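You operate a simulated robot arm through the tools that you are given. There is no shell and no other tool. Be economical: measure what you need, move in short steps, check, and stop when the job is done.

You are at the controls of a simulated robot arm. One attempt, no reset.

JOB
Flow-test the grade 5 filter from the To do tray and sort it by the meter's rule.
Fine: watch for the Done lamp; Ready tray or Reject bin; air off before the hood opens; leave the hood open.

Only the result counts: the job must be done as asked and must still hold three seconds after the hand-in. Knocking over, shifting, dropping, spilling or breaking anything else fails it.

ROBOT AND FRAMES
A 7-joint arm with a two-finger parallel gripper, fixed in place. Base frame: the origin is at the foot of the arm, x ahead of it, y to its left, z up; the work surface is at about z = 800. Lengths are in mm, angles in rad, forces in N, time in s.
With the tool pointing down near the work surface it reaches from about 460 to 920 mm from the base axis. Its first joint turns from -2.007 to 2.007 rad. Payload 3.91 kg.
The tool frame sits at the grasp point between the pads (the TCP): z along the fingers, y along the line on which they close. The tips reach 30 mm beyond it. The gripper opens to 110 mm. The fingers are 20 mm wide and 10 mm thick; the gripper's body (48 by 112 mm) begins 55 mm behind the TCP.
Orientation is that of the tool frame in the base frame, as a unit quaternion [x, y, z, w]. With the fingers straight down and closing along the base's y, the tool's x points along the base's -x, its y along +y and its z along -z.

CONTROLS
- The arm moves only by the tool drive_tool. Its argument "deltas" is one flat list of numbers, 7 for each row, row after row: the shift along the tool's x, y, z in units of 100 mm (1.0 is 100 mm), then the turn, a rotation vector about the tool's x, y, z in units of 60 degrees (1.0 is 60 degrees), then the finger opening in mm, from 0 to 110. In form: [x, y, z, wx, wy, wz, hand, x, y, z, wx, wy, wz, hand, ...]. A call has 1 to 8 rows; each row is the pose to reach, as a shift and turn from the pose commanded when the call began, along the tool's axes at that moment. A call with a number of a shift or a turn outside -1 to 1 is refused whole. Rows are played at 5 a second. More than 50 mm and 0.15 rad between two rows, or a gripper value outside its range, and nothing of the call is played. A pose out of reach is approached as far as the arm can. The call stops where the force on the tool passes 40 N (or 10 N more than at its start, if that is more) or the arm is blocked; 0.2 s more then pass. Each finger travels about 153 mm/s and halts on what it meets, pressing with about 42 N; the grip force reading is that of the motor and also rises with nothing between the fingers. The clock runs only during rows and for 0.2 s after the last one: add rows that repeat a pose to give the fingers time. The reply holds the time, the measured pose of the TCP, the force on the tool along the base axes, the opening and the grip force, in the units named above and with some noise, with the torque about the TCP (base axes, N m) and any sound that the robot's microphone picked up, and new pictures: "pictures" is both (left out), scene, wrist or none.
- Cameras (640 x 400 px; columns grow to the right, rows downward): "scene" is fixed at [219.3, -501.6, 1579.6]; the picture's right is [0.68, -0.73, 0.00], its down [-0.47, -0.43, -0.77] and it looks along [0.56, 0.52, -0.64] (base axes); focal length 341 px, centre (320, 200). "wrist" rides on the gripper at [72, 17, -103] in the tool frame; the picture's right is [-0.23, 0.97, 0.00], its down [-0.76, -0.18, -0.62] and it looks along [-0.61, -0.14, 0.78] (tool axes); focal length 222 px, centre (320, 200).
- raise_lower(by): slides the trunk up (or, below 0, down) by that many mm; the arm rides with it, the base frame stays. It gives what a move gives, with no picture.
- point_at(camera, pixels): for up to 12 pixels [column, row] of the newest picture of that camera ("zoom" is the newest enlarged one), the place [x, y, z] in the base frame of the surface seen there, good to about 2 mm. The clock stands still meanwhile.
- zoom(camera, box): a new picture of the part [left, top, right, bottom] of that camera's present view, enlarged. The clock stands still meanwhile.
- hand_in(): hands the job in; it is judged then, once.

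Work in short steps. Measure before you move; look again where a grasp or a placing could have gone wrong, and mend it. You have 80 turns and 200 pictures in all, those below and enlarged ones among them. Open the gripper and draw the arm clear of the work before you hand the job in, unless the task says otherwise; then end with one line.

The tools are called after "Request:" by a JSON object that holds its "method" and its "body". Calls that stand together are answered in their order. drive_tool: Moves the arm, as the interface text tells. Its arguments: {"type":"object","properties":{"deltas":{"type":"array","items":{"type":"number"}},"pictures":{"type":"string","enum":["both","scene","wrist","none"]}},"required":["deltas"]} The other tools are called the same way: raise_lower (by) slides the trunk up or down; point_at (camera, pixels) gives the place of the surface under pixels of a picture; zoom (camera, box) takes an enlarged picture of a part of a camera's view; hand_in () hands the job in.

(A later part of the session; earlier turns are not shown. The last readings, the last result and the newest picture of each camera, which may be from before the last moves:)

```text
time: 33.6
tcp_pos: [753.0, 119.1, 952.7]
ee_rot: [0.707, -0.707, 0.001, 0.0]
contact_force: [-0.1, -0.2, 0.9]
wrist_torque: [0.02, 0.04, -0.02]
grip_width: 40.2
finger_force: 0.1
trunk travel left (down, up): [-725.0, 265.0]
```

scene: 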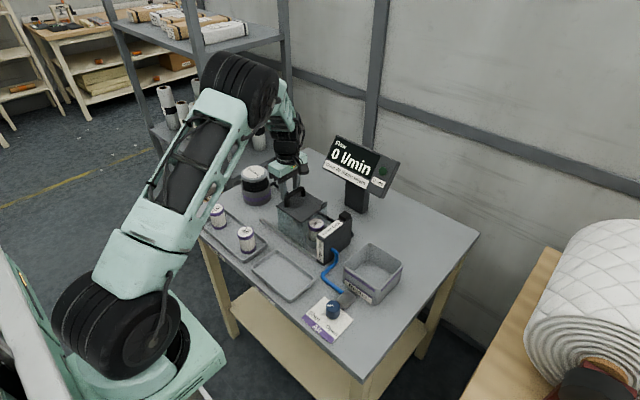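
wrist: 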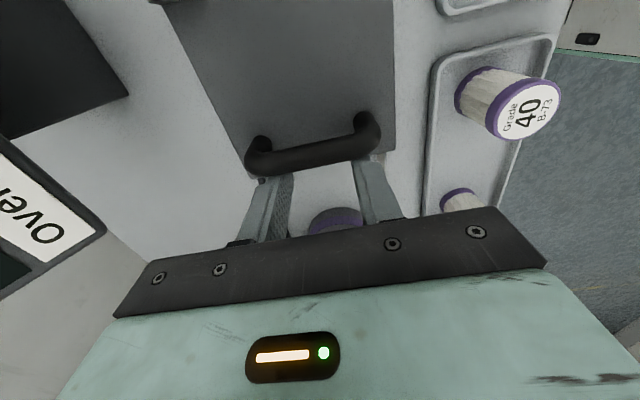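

The hood slides with little force. I push the remaining ~65 mm in small rows, ending against the stop.

Request:
{"method": "drive_tool", "body": {"deltas": [0.1, 0, 0, 0, 0, 0, 40, 0.2, 0, 0, 0, 0, 0, 40, 0.3, 0, 0, 0, 0, 0, 40, 0.4, 0, 0, 0, 0, 0, 40, 0.48, 0, 0, 0, 0, 0, 40, 0.54, 0, 0, 0, 0, 0, 40, 0.59, 0, 0, 0, 0, 0, 40, 0.64, 0, 0, 0, 0, 0, 40], "pictures": "both"}}

Request:
{"method": "zoom", "body": {"camera": "scene", "box": [250, 130, 410, 270]}}

```text
time: 35.4
tcp_pos: [752.2, 58.0, 953.3]
ee_rot: [0.707, -0.707, 0.0, 0.0]
contact_force: [-0.7, 0.0, 0.5]
wrist_torque: [0.02, -0.01, 0.0]
grip_width: 39.8
finger_force: 0.0
trunk travel left (down, up): [-725.0, 265.0]
```

scene: 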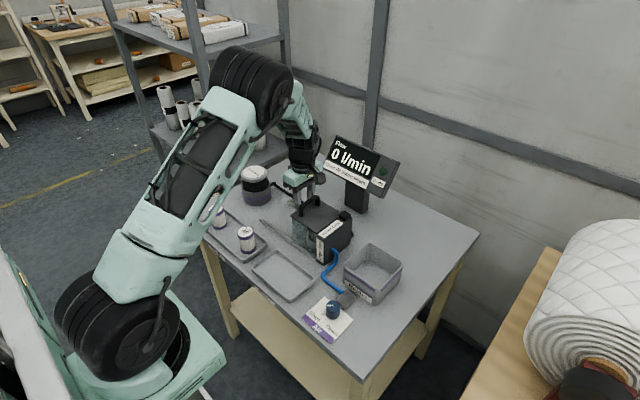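
wrist: 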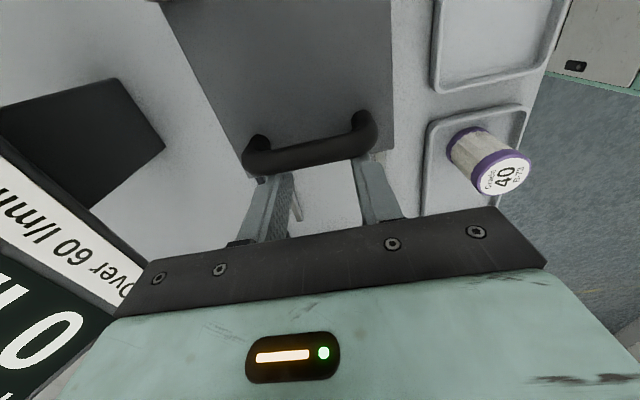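

```text
2.86 times, centred on (330, 200) of scene
```

zoom: 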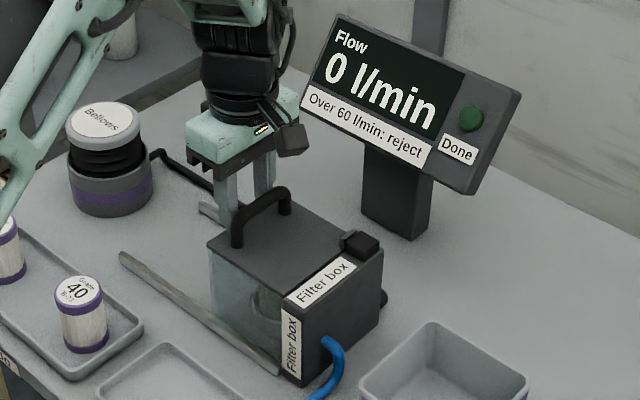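

It looks nearly shut against the box. I push a little more to confirm the stop by force.

Request:
{"method": "drive_tool", "body": {"deltas": [0.03, 0, 0, 0, 0, 0, 40, 0.06, 0, 0, 0, 0, 0, 40, 0.09, 0, 0, 0, 0, 0, 40, 0.12, 0, 0, 0, 0, 0, 40, 0.12, 0, 0, 0, 0, 0, 40], "pictures": "none"}}

Request:
{"method": "zoom", "body": {"camera": "scene", "box": [280, 180, 370, 270]}}

```text
time: 36.4
tcp_pos: [750.8, 57.4, 953.3]
ee_rot: [0.709, -0.705, -0.004, -0.006]
contact_force: [0.7, 12.6, -1.7]
wrist_torque: [0.11, 0.07, -0.27]
grip_width: 39.5
finger_force: 0.0
trunk travel left (down, up): [-725.0, 265.0]
stopped in row 4: the force on the tool passed its limit at 44 N (the readings are from after the stop); the commanded pose is now the measured one
```

```text
4.44 times, centred on (325, 225) of scene
```

zoom: 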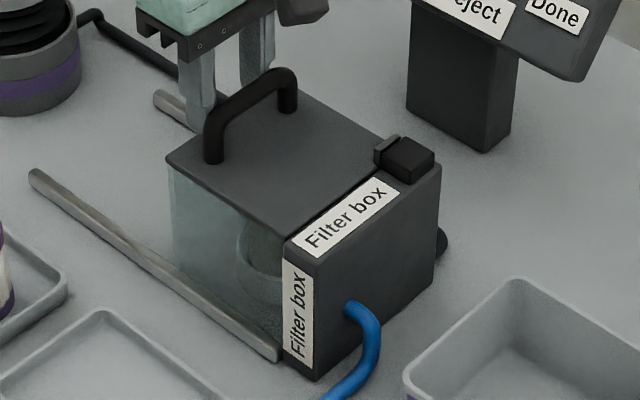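

The hood is shut (stop at 44 N; the tab touches the block). I back off, rise, and look at the knob.

Request:
{"method": "drive_tool", "body": {"deltas": [-0.1, 0, 0, 0, 0, 0, 40, -0.12, 0, -0.3, 0, 0, 0, 40, -0.12, 0, -0.7, 0, 0, 0, 40, -0.12, 0, -0.9, 0, 0, 0, 40], "pictures": "scene"}}

Request:
{"method": "zoom", "body": {"camera": "scene", "box": [295, 275, 365, 345]}}

```text
time: 37.4
tcp_pos: [750.8, 65.2, 1043.8]
ee_rot: [0.709, -0.705, -0.004, -0.005]
contact_force: [0.1, -0.2, 1.1]
wrist_torque: [-0.01, 0.02, 0.02]
grip_width: 40.2
finger_force: 0.0
trunk travel left (down, up): [-725.0, 265.0]
```

scene: 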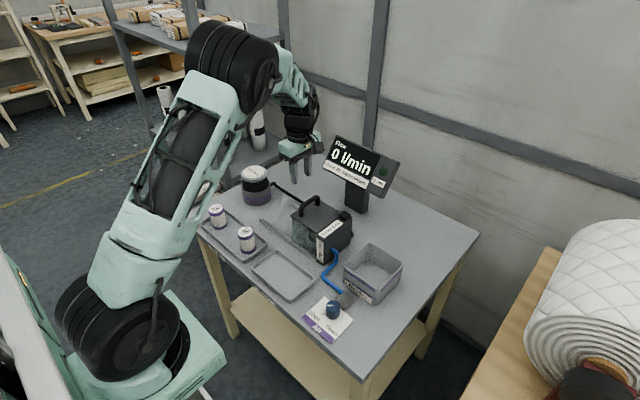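

```text
5.71 times, centred on (330, 310) of scene
```

zoom: 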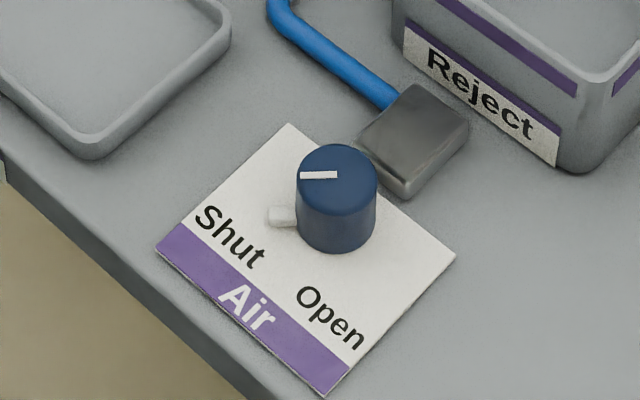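

I measure the knob's line, nub and texts.

Request:
{"method": "point_at", "body": {"camera": "zoom", "pixels": [[303, 175], [334, 174], [337, 173], [298, 165], [376, 180], [337, 146], [337, 203], [282, 212], [230, 238], [330, 315], [337, 250]]}}

```text
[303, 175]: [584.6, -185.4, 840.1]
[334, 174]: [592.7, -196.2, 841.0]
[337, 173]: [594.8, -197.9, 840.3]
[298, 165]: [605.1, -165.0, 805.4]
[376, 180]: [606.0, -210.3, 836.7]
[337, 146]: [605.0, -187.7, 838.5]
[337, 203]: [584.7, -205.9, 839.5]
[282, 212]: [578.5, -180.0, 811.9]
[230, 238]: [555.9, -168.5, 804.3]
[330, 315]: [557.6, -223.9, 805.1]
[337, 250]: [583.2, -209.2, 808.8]
```

Knob centre is (595, −198), top 840, line pointing (−x,+y) to Shut; Open lies at (−x,−y), so a quarter turn counter-clockwise seen from above. I measure the block beside it, and start travelling there, turning the wrist back.

Request:
{"method": "point_at", "body": {"camera": "zoom", "pixels": [[360, 140], [405, 178], [405, 195], [410, 90], [465, 128], [270, 208], [295, 215], [410, 55]]}}

Request:
{"method": "drive_tool", "body": {"deltas": [0.12, 0.07, 0, 0, 0, 0.12, 40, 0.25, 0.15, 0, 0, 0, 0.24, 40, 0.37, 0.22, 0, 0, 0, 0.36, 40, 0.5, 0.3, 0, 0, 0, 0.48, 40, 0.62, 0.37, 0, 0, 0, 0.6, 50, 0.75, 0.45, 0, 0, 0, 0.72, 50, 0.87, 0.52, 0, 0, 0, 0.84, 50, 1.0, 0.6, 0, 0, 0, 0.96, 50], "pictures": "none"}}

```text
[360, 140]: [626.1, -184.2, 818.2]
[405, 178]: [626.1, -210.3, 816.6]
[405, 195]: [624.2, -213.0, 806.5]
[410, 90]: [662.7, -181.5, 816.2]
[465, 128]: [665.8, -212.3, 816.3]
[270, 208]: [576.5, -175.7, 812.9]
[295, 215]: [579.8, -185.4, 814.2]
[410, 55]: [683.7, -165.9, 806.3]
```

```text
time: 39.1
tcp_pos: [692.4, -34.0, 1041.5]
ee_rot: [-0.279, 0.96, 0.005, 0.002]
contact_force: [0.0, 0.0, 0.2]
wrist_torque: [-0.02, 0.03, -0.02]
grip_width: 50.4
finger_force: 0.1
trunk travel left (down, up): [-725.0, 265.0]
```

The block tops out at 817, below where my fingertips will be (822). I continue to above the knob with more turn.

Request:
{"method": "drive_tool", "body": {"deltas": [0.12, -0.06, 0, 0, 0, 0.12, 50, 0.25, -0.12, 0, 0, 0, 0.24, 50, 0.37, -0.18, 0, 0, 0, 0.36, 50, 0.5, -0.25, 0, 0, 0, 0.48, 50, 0.62, -0.31, 0, 0, 0, 0.6, 50, 0.75, -0.38, 0, 0, 0, 0.72, 60, 0.87, -0.44, 0, 0, 0, 0.84, 60, 1.0, -0.51, 0, 0, 0, 0.96, 60], "pictures": "none"}}

```text
time: 41.0
tcp_pos: [635.7, -132.6, 1042.0]
ee_rot: [0.218, 0.976, 0.006, -0.001]
contact_force: [0.3, 0.1, 0.0]
wrist_torque: [0.01, 0.05, 0.0]
grip_width: 59.8
finger_force: 0.2
trunk travel left (down, up): [-725.0, 265.0]
```

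Now above-right of the knob. I go to its centre, correct the small tilt, and come down to z≈960 to look.

Request:
{"method": "drive_tool", "body": {"deltas": [0.02, -0.2, 0.1, 0.003, -0.001, 0, 60, 0.05, -0.4, 0.3, 0.006, -0.003, 0, 60, 0.07, -0.6, 0.5, 0.01, -0.005, 0, 60, 0.09, -0.765, 0.7, 0.0104, -0.005, 0, 60, 0.09, -0.765, 0.8, 0.0104, -0.005, 0, 60, 0.09, -0.765, 0.8, 0.0104, -0.005, 0, 60], "pictures": "both"}}

Request:
{"method": "zoom", "body": {"camera": "wrist", "box": [230, 80, 400, 200]}}

```text
time: 42.4
tcp_pos: [594.9, -196.9, 958.0]
ee_rot: [0.215, 0.977, -0.001, 0.001]
contact_force: [0.0, -0.4, 0.0]
wrist_torque: [0.0, 0.02, 0.0]
grip_width: 59.7
finger_force: 0.1
trunk travel left (down, up): [-725.0, 265.0]
```

scene: 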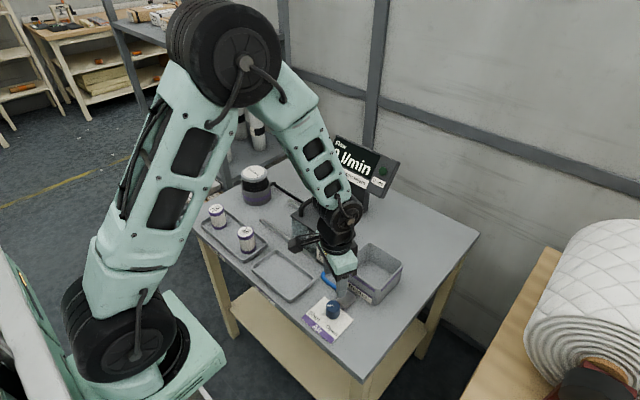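
wrist: 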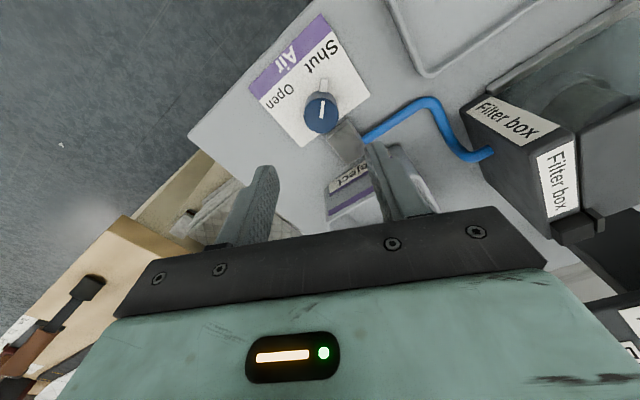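

```text
3.33 times, centred on (315, 140) of wrist
```

zoom: 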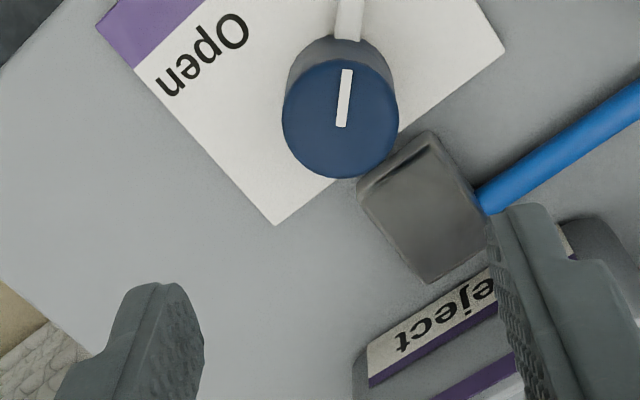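

I measure the knob rim in this enlarged view for its exact centre.

Request:
{"method": "point_at", "body": {"camera": "zoom", "pixels": [[287, 118], [395, 120], [340, 63], [340, 174], [340, 118], [345, 75], [341, 124], [349, 15], [347, 35]]}}

```text
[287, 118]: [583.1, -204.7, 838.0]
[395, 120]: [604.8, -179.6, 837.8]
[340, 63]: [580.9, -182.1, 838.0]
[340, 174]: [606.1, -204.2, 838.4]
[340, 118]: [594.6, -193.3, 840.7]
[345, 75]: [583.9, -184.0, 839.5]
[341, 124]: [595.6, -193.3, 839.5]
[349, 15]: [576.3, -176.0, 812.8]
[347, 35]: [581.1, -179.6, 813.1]
```

Knob centre (594, −193), r≈16. I shift by (−1, +4) mm and descend around it.

Request:
{"method": "drive_tool", "body": {"deltas": [0.03, 0.033, 0.2, 0, 0, 0, 60, 0.03, 0.033, 0.45, 0, 0, 0, 60, 0.03, 0.033, 0.7, 0, 0, 0, 60, 0.03, 0.033, 0.9, 0, 0, 0, 60, 0.03, 0.033, 1.0, 0, 0, 0, 60, 0.03, 0.033, 1.0, 0, 0, 0, 60], "pictures": "wrist"}}

```text
time: 43.8
tcp_pos: [594.1, -191.3, 859.0]
ee_rot: [0.216, 0.976, -0.001, 0.001]
contact_force: [-0.1, -0.1, 0.1]
wrist_torque: [0.01, 0.02, -0.01]
grip_width: 60.1
finger_force: 0.1
trunk travel left (down, up): [-725.0, 265.0]
```

wrist: 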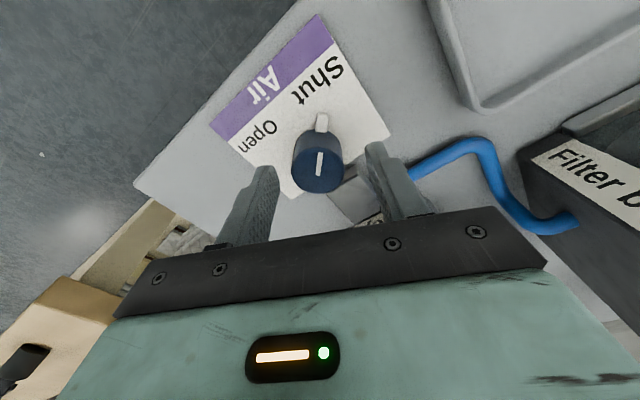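

Knob is centred between the fingers. I lower 5 mm more and close on it.

Request:
{"method": "drive_tool", "body": {"deltas": [0, 0, 0.05, 0, 0, 0, 60, 0, 0, 0.05, 0, 0, 0, 45, 0, 0, 0.05, 0, 0, 0, 34, 0, 0, 0.05, 0, 0, 0, 25, 0, 0, 0.05, 0, 0, 0, 20], "pictures": "none"}}

```text
time: 45.0
tcp_pos: [593.9, -194.7, 854.2]
ee_rot: [0.217, 0.976, 0.0, 0.001]
contact_force: [-8.5, -23.9, 2.4]
wrist_torque: [-1.12, 0.06, -0.06]
grip_width: 34.6
finger_force: 44.8
trunk travel left (down, up): [-725.0, 265.0]
```

A side force of 25 N along −tool y tells me the knob is ~3 mm off in that direction; I shift the command by −2.5 mm to relax it.

Request:
{"method": "drive_tool", "body": {"deltas": [0, -0.012, 0, 0, 0, 0, 20, 0, -0.025, 0, 0, 0, 0, 20, 0, -0.025, 0, 0, 0, 0, 20], "pictures": "none"}}

```text
time: 45.8
tcp_pos: [593.2, -194.4, 853.4]
ee_rot: [0.216, 0.976, 0.001, 0.0]
contact_force: [-7.4, -9.0, -11.9]
wrist_torque: [-0.5, -0.47, -0.06]
grip_width: 34.7
finger_force: 45.4
trunk travel left (down, up): [-725.0, 265.0]
```

Forces are moderate now. I turn the knob counter-clockwise (tool −z) in small rows.

Request:
{"method": "drive_tool", "body": {"deltas": [0, -0.005, 0, 0, 0, -0.1, 20, 0, -0.005, 0, 0, 0, -0.2, 20, 0, -0.005, 0, 0, 0, -0.3, 20, 0, -0.005, 0, 0, 0, -0.4, 20, 0, -0.005, 0, 0, 0, -0.5, 20, 0, -0.005, 0, 0, 0, -0.6, 20, 0, -0.005, 0, 0, 0, -0.7, 20], "pictures": "both"}}

```text
time: 47.4
tcp_pos: [592.8, -195.6, 853.7]
ee_rot: [-0.15, 0.989, 0.0, 0.001]
contact_force: [-0.4, -2.9, -28.5]
wrist_torque: [-0.06, -0.13, -0.03]
grip_width: 34.3
finger_force: 44.7
trunk travel left (down, up): [-725.0, 265.0]
```

scene: 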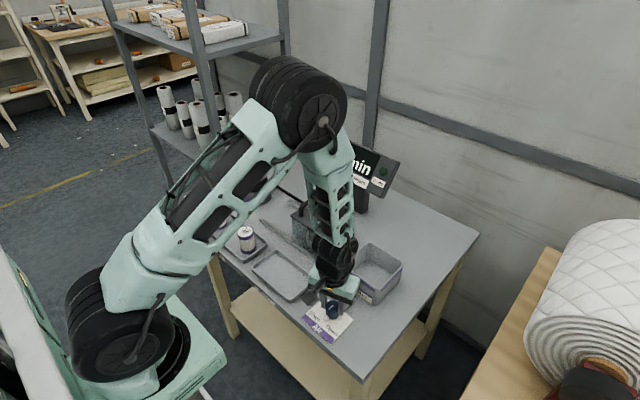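
wrist: 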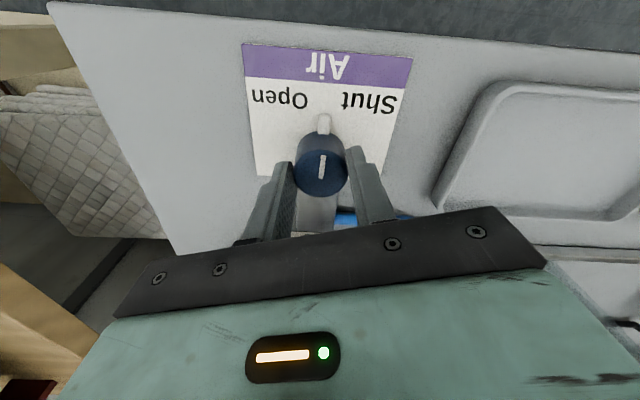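

The knob and its nub turned halfway, nub now pointing to −x. There is a −28 N vertical pull, so I ease the command 2 mm down and continue turning.

Request:
{"method": "drive_tool", "body": {"deltas": [0, 0, 0.02, 0, 0, -0.05, 20, 0, 0, 0.025, 0, 0, -0.15, 20, 0, 0, 0.025, 0, 0, -0.25, 20, 0, 0, 0.025, 0, 0, -0.35, 20, 0, 0, 0.025, 0, 0, -0.45, 20, 0, 0, 0.025, 0, 0, -0.55, 20, 0, 0, 0.025, 0, 0, -0.65, 20], "pictures": "both"}}

Request:
{"method": "zoom", "body": {"camera": "wrist", "box": [220, 60, 420, 220]}}

```text
time: 49.0
tcp_pos: [594.3, -196.4, 852.9]
ee_rot: [-0.47, 0.883, -0.003, 0.003]
contact_force: [9.7, -13.0, 32.5]
wrist_torque: [-0.57, -0.31, -0.01]
grip_width: 34.7
finger_force: 44.5
trunk travel left (down, up): [-725.0, 265.0]
```

scene: 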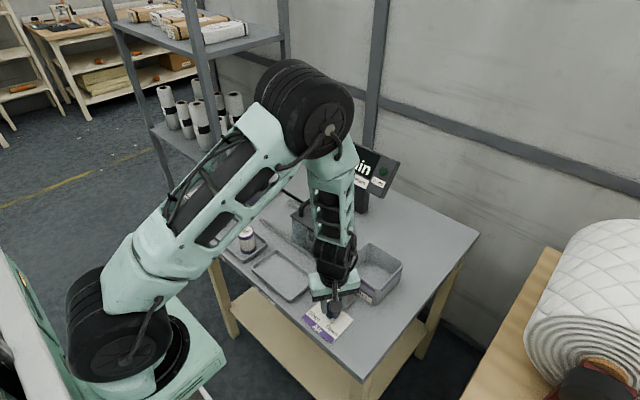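
wrist: 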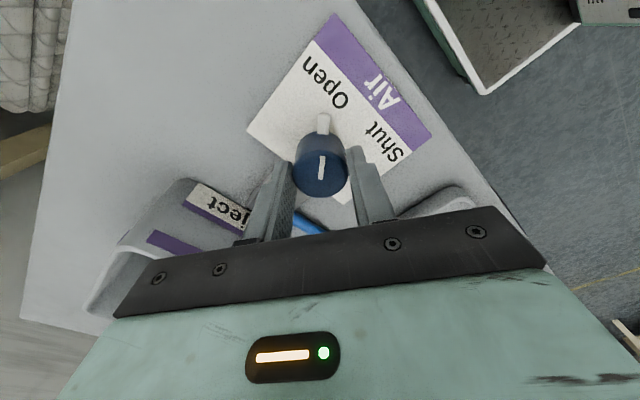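

```text
2.50 times, centred on (320, 140) of wrist
```

zoom: 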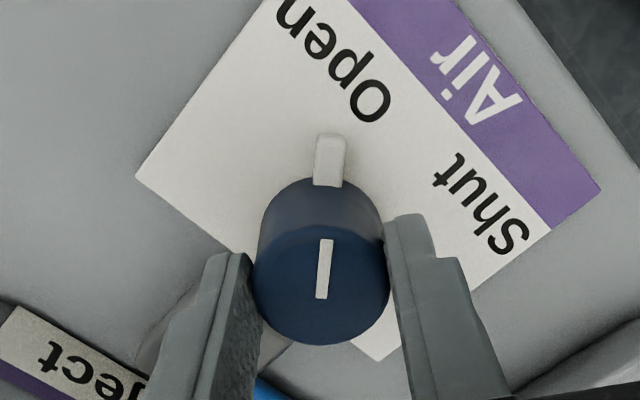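

The nub has turned 81° and points about at Open. I turn a few degrees more, easing z up, and look at the meter.

Request:
{"method": "drive_tool", "body": {"deltas": [0, 0.006, -0.015, 0, 0, 0, 20, 0, 0.006, -0.015, 0, 0, -0.06, 20, 0, 0.006, -0.015, 0, 0, -0.12, 20, 0, 0.006, -0.015, 0, 0, -0.15, 20, 0, 0.006, -0.015, 0, 0, -0.15, 20], "pictures": "wrist"}}

Request:
{"method": "zoom", "body": {"camera": "scene", "box": [320, 125, 410, 215]}}

```text
time: 50.1
tcp_pos: [593.2, -195.7, 853.3]
ee_rot: [-0.538, 0.843, -0.002, 0.001]
contact_force: [18.9, -21.7, 7.6]
wrist_torque: [-0.76, -0.48, -0.68]
grip_width: 34.7
finger_force: 45.2
trunk travel left (down, up): [-725.0, 265.0]
```

wrist: 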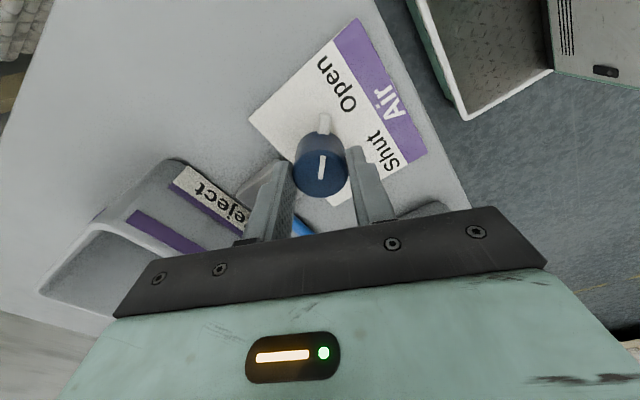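

```text
4.44 times, centred on (365, 170) of scene
```

zoom: 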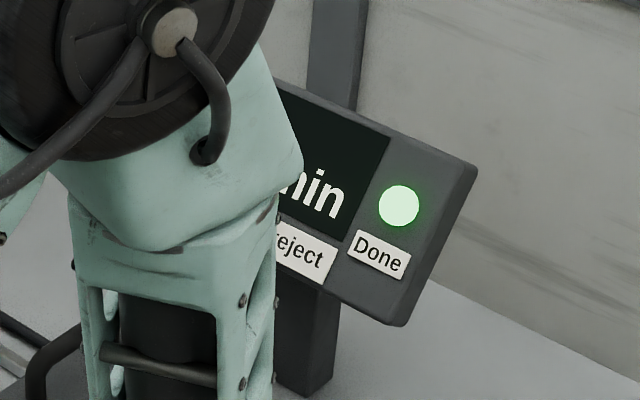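

The Done lamp is lit. The arm blocks the reading, so I open the fingers (shifting +1 mm back) and rise.

Request:
{"method": "drive_tool", "body": {"deltas": [0, 0, 0, 0, 0, 0.03, 36, 0, 0, 0, 0, 0, 0.03, 50, 0, 0, 0, 0, 0, 0.03, 60, 0, 0, -0.2, 0, 0, 0.03, 60, 0, 0, -0.5, 0, 0, 0.03, 60, 0, 0, -0.8, 0, 0, 0.03, 60, 0, 0, -1.0, 0, 0, 0.03, 60], "pictures": "scene"}}

Request:
{"method": "zoom", "body": {"camera": "scene", "box": [310, 125, 410, 215]}}

```text
time: 51.8
tcp_pos: [591.9, -194.2, 954.2]
ee_rot: [-0.525, 0.851, 0.0, 0.001]
contact_force: [0.1, 0.0, -0.4]
wrist_torque: [-0.01, -0.01, 0.01]
grip_width: 59.8
finger_force: 0.0
trunk travel left (down, up): [-725.0, 265.0]
```

scene: 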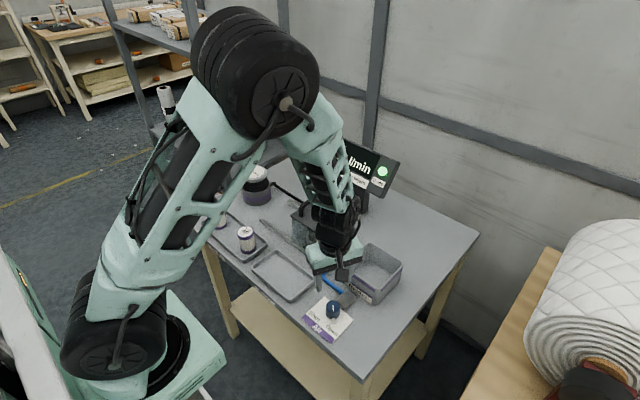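

```text
4.44 times, centred on (360, 170) of scene
```

zoom: 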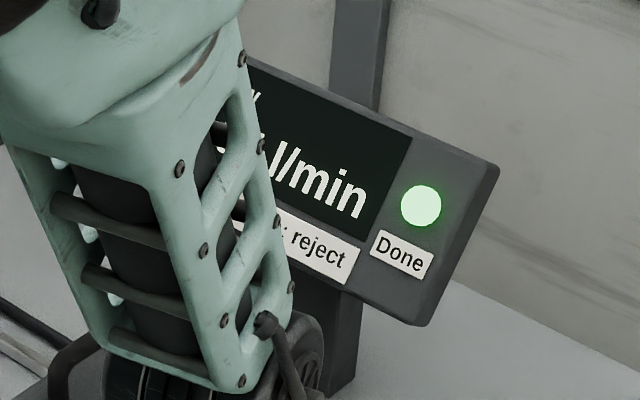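

Digits are still hidden behind the forearm; I move 100 mm in +y at this height to uncover the meter.

Request:
{"method": "drive_tool", "body": {"deltas": [-0.3, 0.15, -0.1, 0, 0, 0, 60, -0.6, 0.3, -0.1, 0, 0, 0, 60, -0.9, 0.45, -0.1, 0, 0, 0, 60, -0.9, 0.45, -0.1, 0, 0, 0, 60], "pictures": "none"}}

Request:
{"method": "zoom", "body": {"camera": "scene", "box": [300, 125, 410, 215]}}

```text
time: 52.8
tcp_pos: [590.3, -96.2, 963.9]
ee_rot: [-0.524, 0.852, 0.0, 0.0]
contact_force: [0.0, -0.4, -0.1]
wrist_torque: [0.03, -0.02, 0.0]
grip_width: 59.7
finger_force: 0.0
trunk travel left (down, up): [-725.0, 265.0]
```

```text
4.44 times, centred on (355, 170) of scene
```

zoom: 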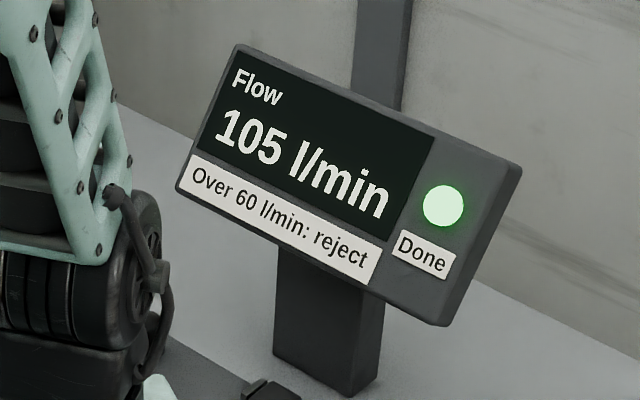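

The reading is 105 l/min with Done lit: over 60, so reject. Now the air goes off first: back over the knob.

Request:
{"method": "drive_tool", "body": {"deltas": [0.3, -0.16, 0, 0, 0, 0, 60, 0.6, -0.32, 0, 0, 0, 0, 60, 0.872, -0.473, 0, 0, 0, 0, 60, 0.872, -0.473, 0.3, 0, 0, 0, 60, 0.872, -0.473, 0.6, 0, 0, 0, 60, 0.872, -0.473, 0.9, 0, 0, 0, 60, 0.872, -0.473, 1.0, 0, 0, 0, 60, 0.872, -0.473, 1.0, 0, 0, 0, 60], "pictures": "wrist"}}

```text
time: 54.5
tcp_pos: [598.2, -196.6, 862.5]
ee_rot: [-0.525, 0.851, 0.0, 0.0]
contact_force: [0.6, 0.4, 0.3]
wrist_torque: [0.02, 0.02, 0.02]
grip_width: 60.2
finger_force: 0.0
trunk travel left (down, up): [-725.0, 265.0]
```

wrist: 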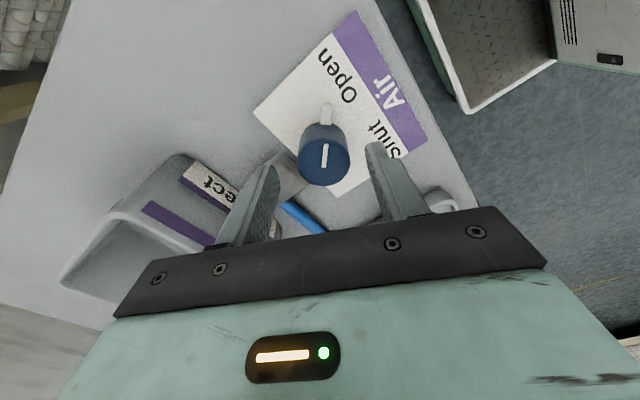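

I check the knob's rim against the tool position before closing.

Request:
{"method": "zoom", "body": {"camera": "wrist", "box": [270, 90, 380, 200]}}

```text
3.64 times, centred on (325, 145) of wrist
```

zoom: 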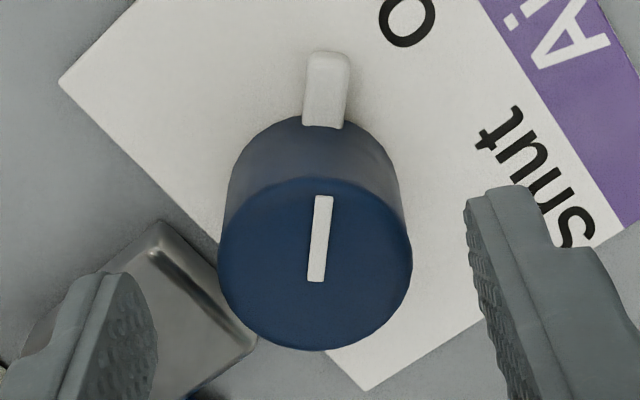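

The knob is ~3 mm toward +tool y and +tool x. I correct, lower 8 mm, and close.

Request:
{"method": "drive_tool", "body": {"deltas": [0.025, 0.035, 0.04, 0, 0, 0, 60, 0.025, 0.035, 0.08, 0, 0, 0, 55, 0.025, 0.035, 0.08, 0, 0, 0, 42, 0.025, 0.035, 0.08, 0, 0, 0, 34, 0.025, 0.035, 0.08, 0, 0, 0, 20, 0.025, 0.035, 0.08, 0, 0, 0, 20], "pictures": "none"}}

```text
time: 56.0
tcp_pos: [594.7, -195.0, 856.0]
ee_rot: [-0.524, 0.852, -0.002, 0.003]
contact_force: [17.3, -11.4, 0.6]
wrist_torque: [-0.31, -0.88, -0.08]
grip_width: 34.5
finger_force: 45.1
trunk travel left (down, up): [-725.0, 265.0]
```

Gripped, with 20 N along −tool y. I ease by 2 mm and turn clockwise (tool +z).

Request:
{"method": "drive_tool", "body": {"deltas": [0, -0.02, 0, 0, 0, 0, 20, 0, -0.02, 0, 0, 0, 0.1, 20, 0, -0.02, 0, 0, 0, 0.2, 20, 0, -0.02, 0, 0, 0, 0.3, 20, 0, -0.02, 0, 0, 0, 0.4, 20, 0, -0.02, 0, 0, 0, 0.5, 20, 0, -0.02, 0, 0, 0, 0.6, 20, 0, -0.02, 0, 0, 0, 0.7, 20], "pictures": "wrist"}}

```text
time: 57.8
tcp_pos: [593.7, -195.1, 855.8]
ee_rot: [-0.184, 0.983, 0.0, 0.002]
contact_force: [20.8, -4.5, 3.0]
wrist_torque: [-0.37, 0.19, 0.02]
grip_width: 34.4
finger_force: 44.8
trunk travel left (down, up): [-725.0, 265.0]
```

wrist: 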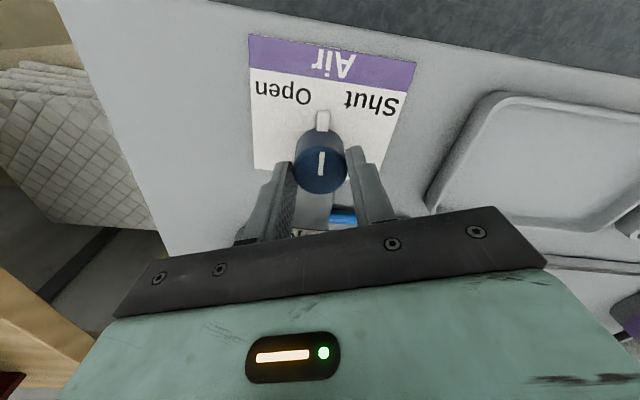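

Halfway back; I ease 2 mm toward +x and continue the remaining turn.

Request:
{"method": "drive_tool", "body": {"deltas": [-0.02, 0, 0, 0, 0, 0.05, 20, -0.02, 0, 0, 0, 0, 0.15, 20, -0.02, 0, 0, 0, 0, 0.25, 20, -0.02, 0, 0, 0, 0, 0.35, 20, -0.02, 0, 0, 0, 0, 0.45, 20, -0.02, 0, 0, 0, 0, 0.55, 20, -0.02, 0, 0, 0, 0, 0.65, 20, -0.02, 0, 0, 0, 0, 0.75, 20], "pictures": "both"}}

Request:
{"method": "zoom", "body": {"camera": "scene", "box": [310, 125, 410, 215]}}

```text
time: 59.5
tcp_pos: [595.0, -194.3, 856.0]
ee_rot: [0.206, 0.978, 0.0, 0.0]
contact_force: [8.4, -2.7, -0.4]
wrist_torque: [-0.41, -0.96, -0.03]
grip_width: 34.7
finger_force: 45.2
trunk travel left (down, up): [-725.0, 265.0]
```

scene: 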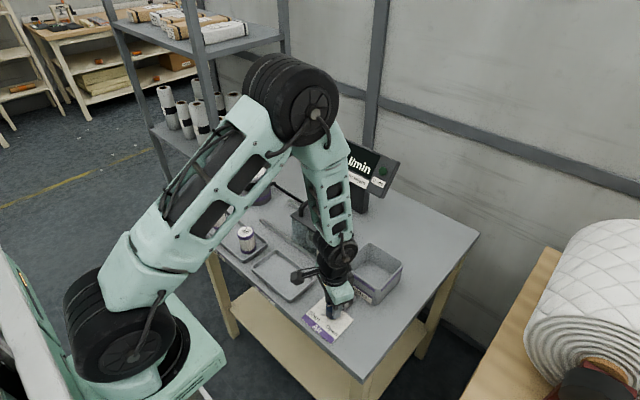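
wrist: 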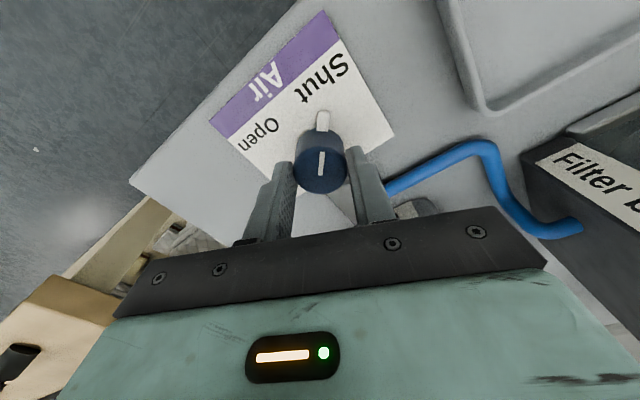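

```text
4.44 times, centred on (360, 170) of scene
```

zoom: 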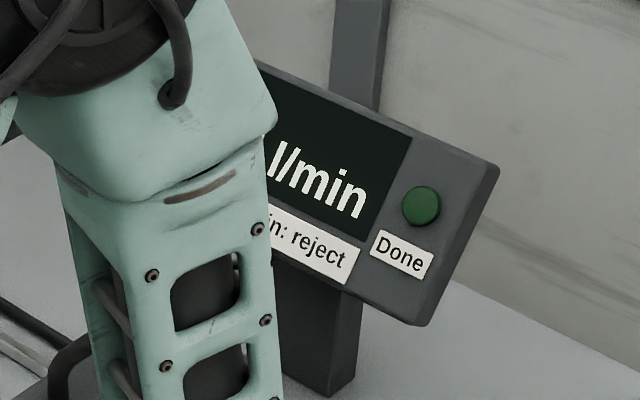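

The lamp is out. I turn 3–4° more to the Shut stop, then release and rise.

Request:
{"method": "drive_tool", "body": {"deltas": [0, 0, 0, 0, 0, 0.04, 20, 0, 0, 0, 0, 0, 0.08, 20, 0, 0, 0, 0, 0, 0.08, 20, 0, 0, 0, 0, 0, 0.06, 36, 0, 0, 0, 0, 0, 0.06, 60, 0, 0, 0, 0, 0, 0.06, 60, 0, 0, -0.4, 0, 0, 0.06, 60, 0, 0, -0.8, 0, 0, 0.06, 60], "pictures": "none"}}

```text
time: 61.4
tcp_pos: [595.3, -196.0, 935.5]
ee_rot: [0.236, 0.972, -0.001, 0.0]
contact_force: [0.8, -0.5, -0.9]
wrist_torque: [0.04, 0.04, -0.05]
grip_width: 60.1
finger_force: 0.1
trunk travel left (down, up): [-725.0, 265.0]
```

Air is shut and released. I rise and travel toward the hood's front, turning the wrist back by −60° on this leg.

Request:
{"method": "drive_tool", "body": {"deltas": [0, 0, -0.3, 0, 0, -0.12, 60, 0, 0.05, -0.6, 0, 0, -0.24, 50, -0.03, 0.15, -0.9, 0, 0, -0.36, 40, -0.06, 0.3, -0.95, 0, 0, -0.48, 40, -0.09, 0.48, -0.95, 0, 0, -0.6, 40, -0.12, 0.66, -0.95, 0, 0, -0.72, 40, -0.15, 0.84, -0.95, 0, 0, -0.84, 40, -0.18, 1.0, -0.95, 0, 0, -0.96, 40], "pictures": "scene"}}

Request:
{"method": "zoom", "body": {"camera": "scene", "box": [290, 125, 410, 345]}}

```text
time: 63.1
tcp_pos: [656.6, -114.0, 1028.8]
ee_rot: [-0.262, 0.965, -0.001, 0.0]
contact_force: [-0.2, -0.2, -0.3]
wrist_torque: [0.02, 0.02, 0.0]
grip_width: 40.0
finger_force: 0.1
trunk travel left (down, up): [-725.0, 265.0]
```

scene: 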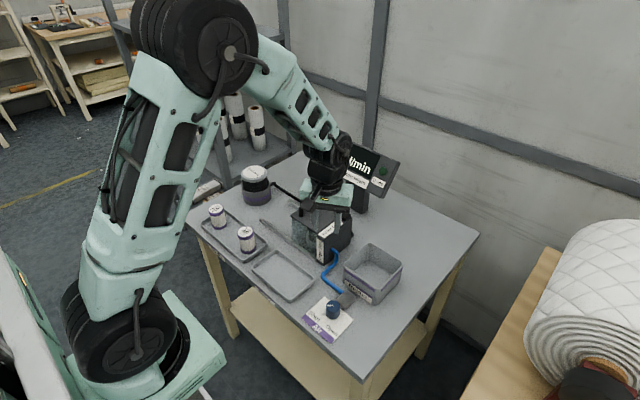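

```text
1.82 times, centred on (350, 235) of scene
```

zoom: 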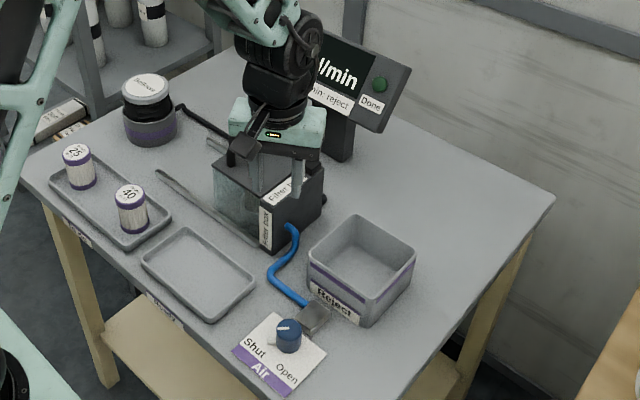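

The knob line is back at Shut. I continue to the hood front, finishing the turn.

Request:
{"method": "drive_tool", "body": {"deltas": [-0.12, 0.05, 0, 0, 0, -0.124, 40, -0.25, 0.1, 0, 0, 0, -0.248, 40, -0.37, 0.15, 0, 0, 0, -0.372, 40, -0.5, 0.2, 0, 0, 0, -0.496, 40, -0.62, 0.25, 0, 0, 0, -0.62, 40, -0.75, 0.3, 0, 0, 0, -0.744, 40, -0.87, 0.35, 0, 0, 0, -0.868, 40, -1.0, 0.405, 0, 0, 0, -0.993, 40], "pictures": "none"}}

```text
time: 65.0
tcp_pos: [723.9, -26.5, 1031.0]
ee_rot: [0.707, -0.707, 0.002, 0.0]
contact_force: [-0.1, 0.2, 0.3]
wrist_torque: [-0.01, -0.03, -0.01]
grip_width: 40.1
finger_force: 0.0
trunk travel left (down, up): [-725.0, 265.0]
```

Now tool x=−Y. I move over (752, 6) and look at handle position before lowering.

Request:
{"method": "drive_tool", "body": {"deltas": [-0.16, -0.14, 0, 0, 0, 0, 40, -0.325, -0.28, 0, 0, 0, 0, 40, -0.325, -0.28, 0.15, 0, 0, 0, 40, -0.325, -0.28, 0.15, 0, 0, 0, 40], "pictures": "both"}}

Request:
{"method": "point_at", "body": {"camera": "wrist", "pixels": [[320, 200], [330, 195], [325, 205], [340, 190], [325, 188], [335, 180]]}}

```text
time: 66.0
tcp_pos: [751.3, 4.5, 1016.1]
ee_rot: [-0.706, 0.708, -0.001, 0.002]
contact_force: [0.0, 0.9, -0.1]
wrist_torque: [-0.03, 0.01, 0.0]
grip_width: 39.8
finger_force: 0.0
trunk travel left (down, up): [-725.0, 265.0]
```

scene: 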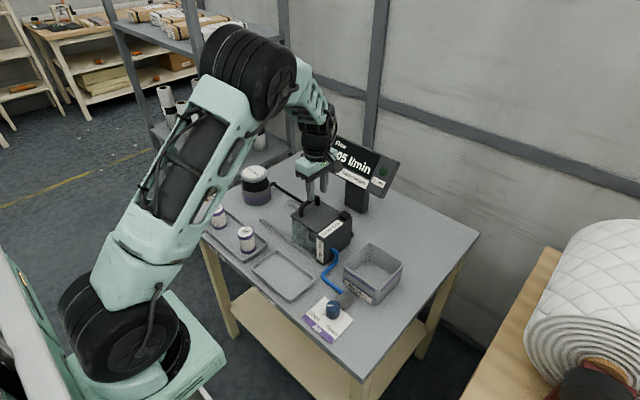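
wrist: 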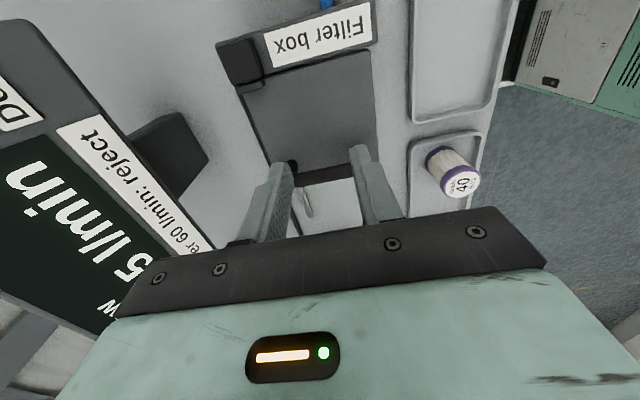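

```text
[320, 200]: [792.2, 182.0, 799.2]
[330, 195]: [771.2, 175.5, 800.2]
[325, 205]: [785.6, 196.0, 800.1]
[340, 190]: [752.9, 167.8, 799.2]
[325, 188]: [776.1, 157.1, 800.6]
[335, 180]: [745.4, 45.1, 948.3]
```

The meter shows "…5 l/min" still. I check the meter and the knob closely before opening anything.

Request:
{"method": "zoom", "body": {"camera": "scene", "box": [310, 125, 410, 205]}}

Request:
{"method": "zoom", "body": {"camera": "scene", "box": [295, 275, 365, 345]}}

```text
5.00 times, centred on (360, 165) of scene
```

zoom: 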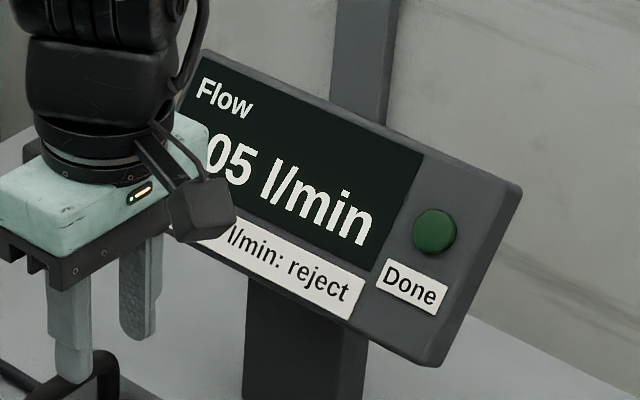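

```text
5.71 times, centred on (330, 310) of scene
```

zoom: 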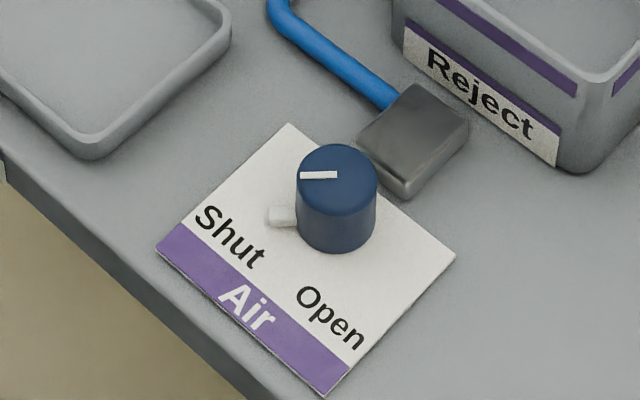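

The knob is exactly as at the start; the meter just holds its last value. I lower the fingers in front of the handle (y≈5) and push toward +y gently.

Request:
{"method": "drive_tool", "body": {"deltas": [0, 0, 0.2, 0, 0, 0, 40, 0, 0, 0.4, 0, 0, 0, 40, 0, 0, 0.63, 0, 0, 0, 40, -0.08, 0, 0.63, 0, 0, 0, 40, -0.18, 0, 0.63, 0, 0, 0, 40, -0.28, 0, 0.63, 0, 0, 0, 40, -0.38, 0, 0.63, 0, 0, 0, 40, -0.38, 0, 0.63, 0, 0, 0, 40], "pictures": "both"}}

```text
time: 67.8
tcp_pos: [750.3, 42.7, 952.7]
ee_rot: [-0.706, 0.708, -0.002, 0.001]
contact_force: [-0.4, -0.5, -0.6]
wrist_torque: [0.03, 0.0, -0.04]
grip_width: 40.2
finger_force: 0.0
trunk travel left (down, up): [-725.0, 265.0]
```

scene: 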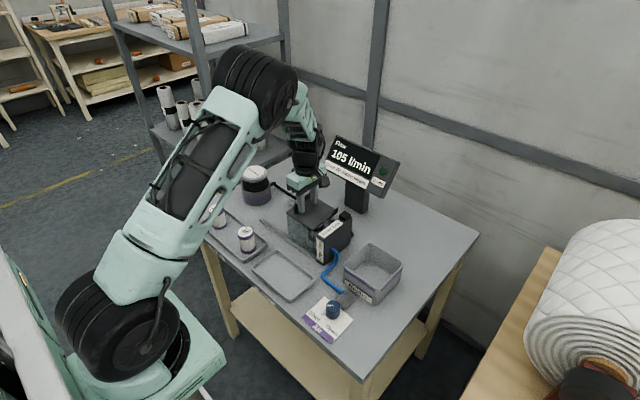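
wrist: 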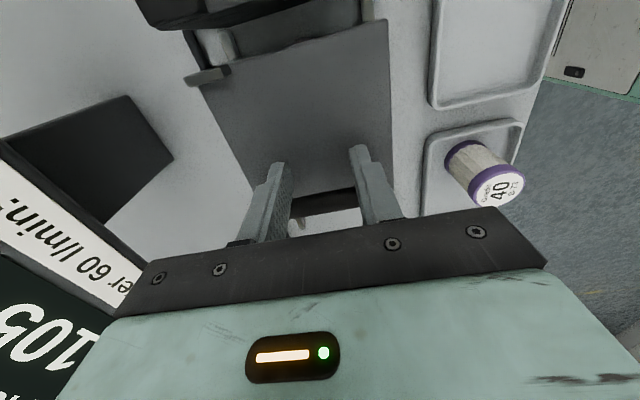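

The hood is opening. I push on another 100 mm.

Request:
{"method": "drive_tool", "body": {"deltas": [-0.13, 0, 0, 0, 0, 0, 40, -0.26, 0, 0, 0, 0, 0, 40, -0.39, 0, 0, 0, 0, 0, 40, -0.52, 0, 0, 0, 0, 0, 40, -0.65, 0, 0, 0, 0, 0, 40, -0.78, 0, 0, 0, 0, 0, 40, -0.9, 0, 0, 0, 0, 0, 40, -1.0, 0, 0, 0, 0, 0, 40], "pictures": "both"}}

Request:
{"method": "zoom", "body": {"camera": "scene", "box": [240, 140, 360, 260]}}

```text
time: 69.5
tcp_pos: [751.5, 143.0, 952.9]
ee_rot: [-0.706, 0.709, 0.0, 0.001]
contact_force: [0.1, -0.1, 0.2]
wrist_torque: [0.0, 0.02, 0.0]
grip_width: 39.9
finger_force: 0.0
trunk travel left (down, up): [-725.0, 265.0]
```

scene: 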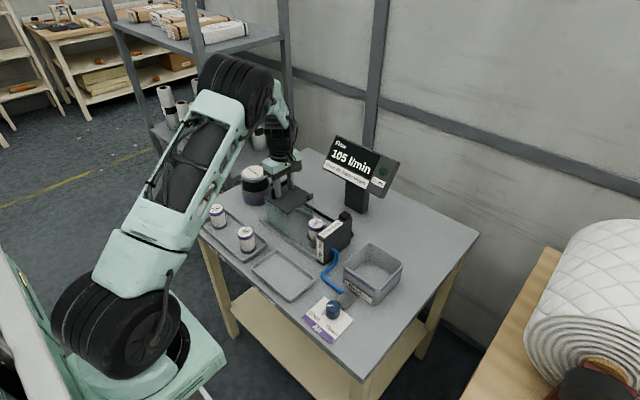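
wrist: 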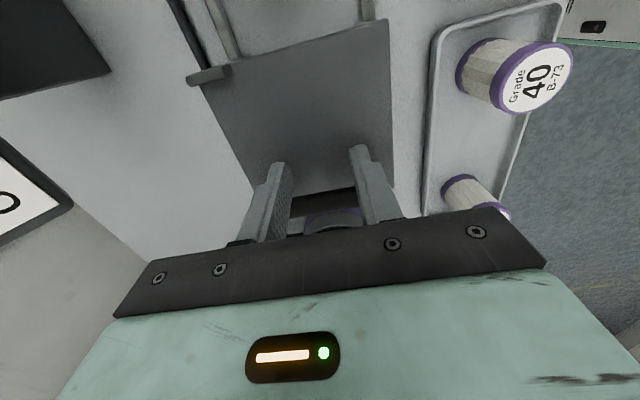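

```text
3.33 times, centred on (300, 200) of scene
```

zoom: 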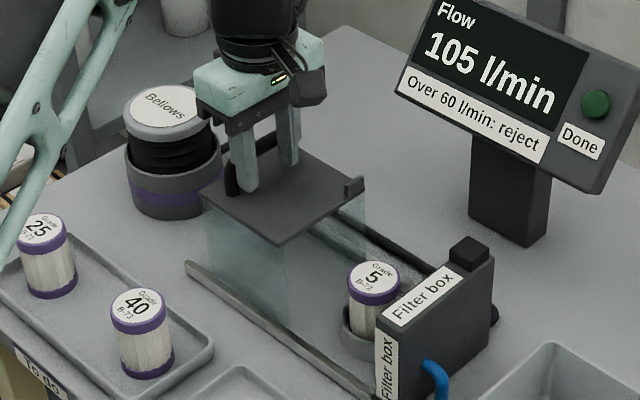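

The hood is ~12 mm short of its starting place (front corner (280,245) vs (272,236) before). I push 12 mm more.

Request:
{"method": "drive_tool", "body": {"deltas": [-0.04, 0, 0, 0, 0, 0, 40, -0.08, 0, 0, 0, 0, 0, 40, -0.12, 0, 0, 0, 0, 0, 40, -0.12, 0, 0, 0, 0, 0, 40], "pictures": "none"}}

Request:
{"method": "zoom", "body": {"camera": "scene", "box": [240, 140, 360, 260]}}

```text
time: 70.5
tcp_pos: [750.4, 155.9, 953.7]
ee_rot: [-0.707, 0.707, -0.001, 0.001]
contact_force: [0.2, 0.2, -0.8]
wrist_torque: [-0.02, 0.01, -0.02]
grip_width: 40.1
finger_force: 0.0
trunk travel left (down, up): [-725.0, 265.0]
```

```text
3.33 times, centred on (300, 200) of scene
```

zoom: 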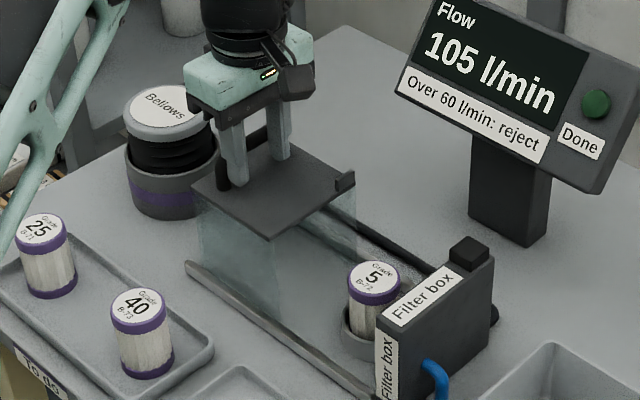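

The hood is back at its starting place. I back off, rise, and move over the filter with fingers opening to 85.

Request:
{"method": "drive_tool", "body": {"deltas": [0.06, 0, 0, 0, 0, 0, 40, 0.08, 0, -0.3, 0, 0, 0, 40, 0.3, 0, -0.4, 0, 0, 0, 40, 0.6, 0, -0.4, 0, 0, 0, 50, 0.9, 0, -0.4, 0, 0, 0, 70, 1.0, 0, -0.4, 0, 0, 0, 85], "pictures": "none"}}

Request:
{"method": "drive_tool", "body": {"deltas": [0.2, -0.02, 0, 0, 0, 0, 85, 0.43, -0.04, 0, 0, 0, 0, 85, 0.43, -0.04, 0.3, 0, 0, 0, 85, 0.43, -0.04, 0.3, 0, 0, 0, 85], "pictures": "wrist"}}

Request:
{"method": "zoom", "body": {"camera": "wrist", "box": [260, 60, 390, 170]}}

```text
time: 72.0
tcp_pos: [750.1, 55.4, 992.0]
ee_rot: [-0.706, 0.708, -0.001, 0.001]
contact_force: [0.6, -0.2, -0.6]
wrist_torque: [-0.03, -0.01, -0.04]
grip_width: 85.1
finger_force: 0.1
trunk travel left (down, up): [-725.0, 265.0]
```

```text
time: 73.0
tcp_pos: [753.4, 12.0, 962.5]
ee_rot: [-0.707, 0.708, -0.001, 0.001]
contact_force: [-0.4, 0.5, 0.1]
wrist_torque: [-0.02, -0.01, 0.01]
grip_width: 85.1
finger_force: 0.2
trunk travel left (down, up): [-725.0, 265.0]
```

wrist: 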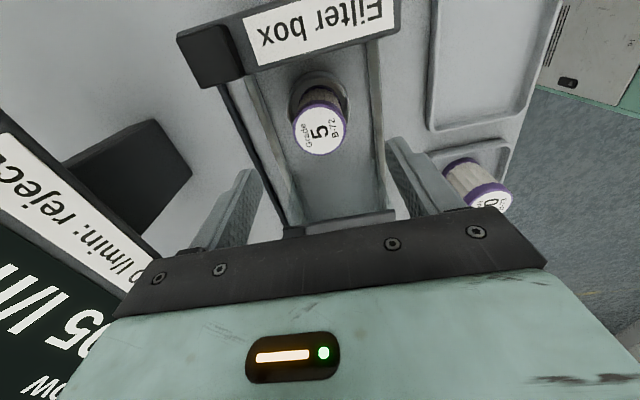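

```text
3.64 times, centred on (325, 115) of wrist
```

zoom: 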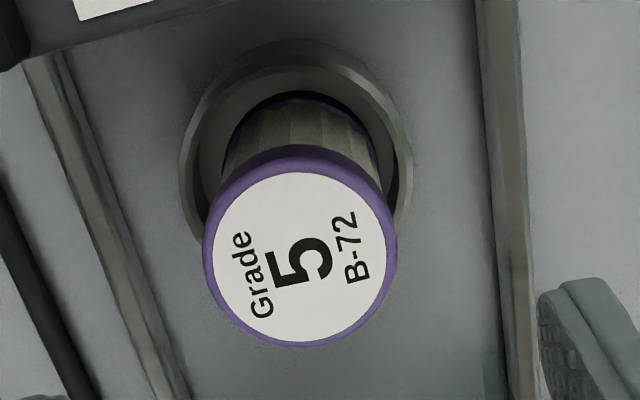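

The filter is where I put it (label centre (320,128)). I go down to z≈860 with tips just above the cup rim.

Request:
{"method": "drive_tool", "body": {"deltas": [0.02, 0, 0.3, 0, 0, 0, 85, 0.02, 0, 0.6, 0, 0, 0, 80, 0.02, 0, 0.85, 0, 0, 0, 76, 0.02, 0, 0.98, 0, 0, 0, 76, 0.02, 0, 0.98, 0, 0, 0, 76], "pictures": "wrist"}}

```text
time: 74.2
tcp_pos: [755.7, 8.0, 864.6]
ee_rot: [-0.706, 0.708, -0.001, 0.001]
contact_force: [-0.3, -0.4, 0.4]
wrist_torque: [0.01, 0.02, 0.01]
grip_width: 75.9
finger_force: 0.1
trunk travel left (down, up): [-725.0, 265.0]
```

wrist: 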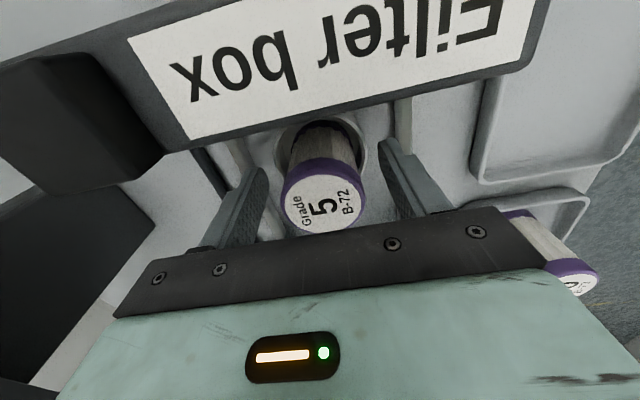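

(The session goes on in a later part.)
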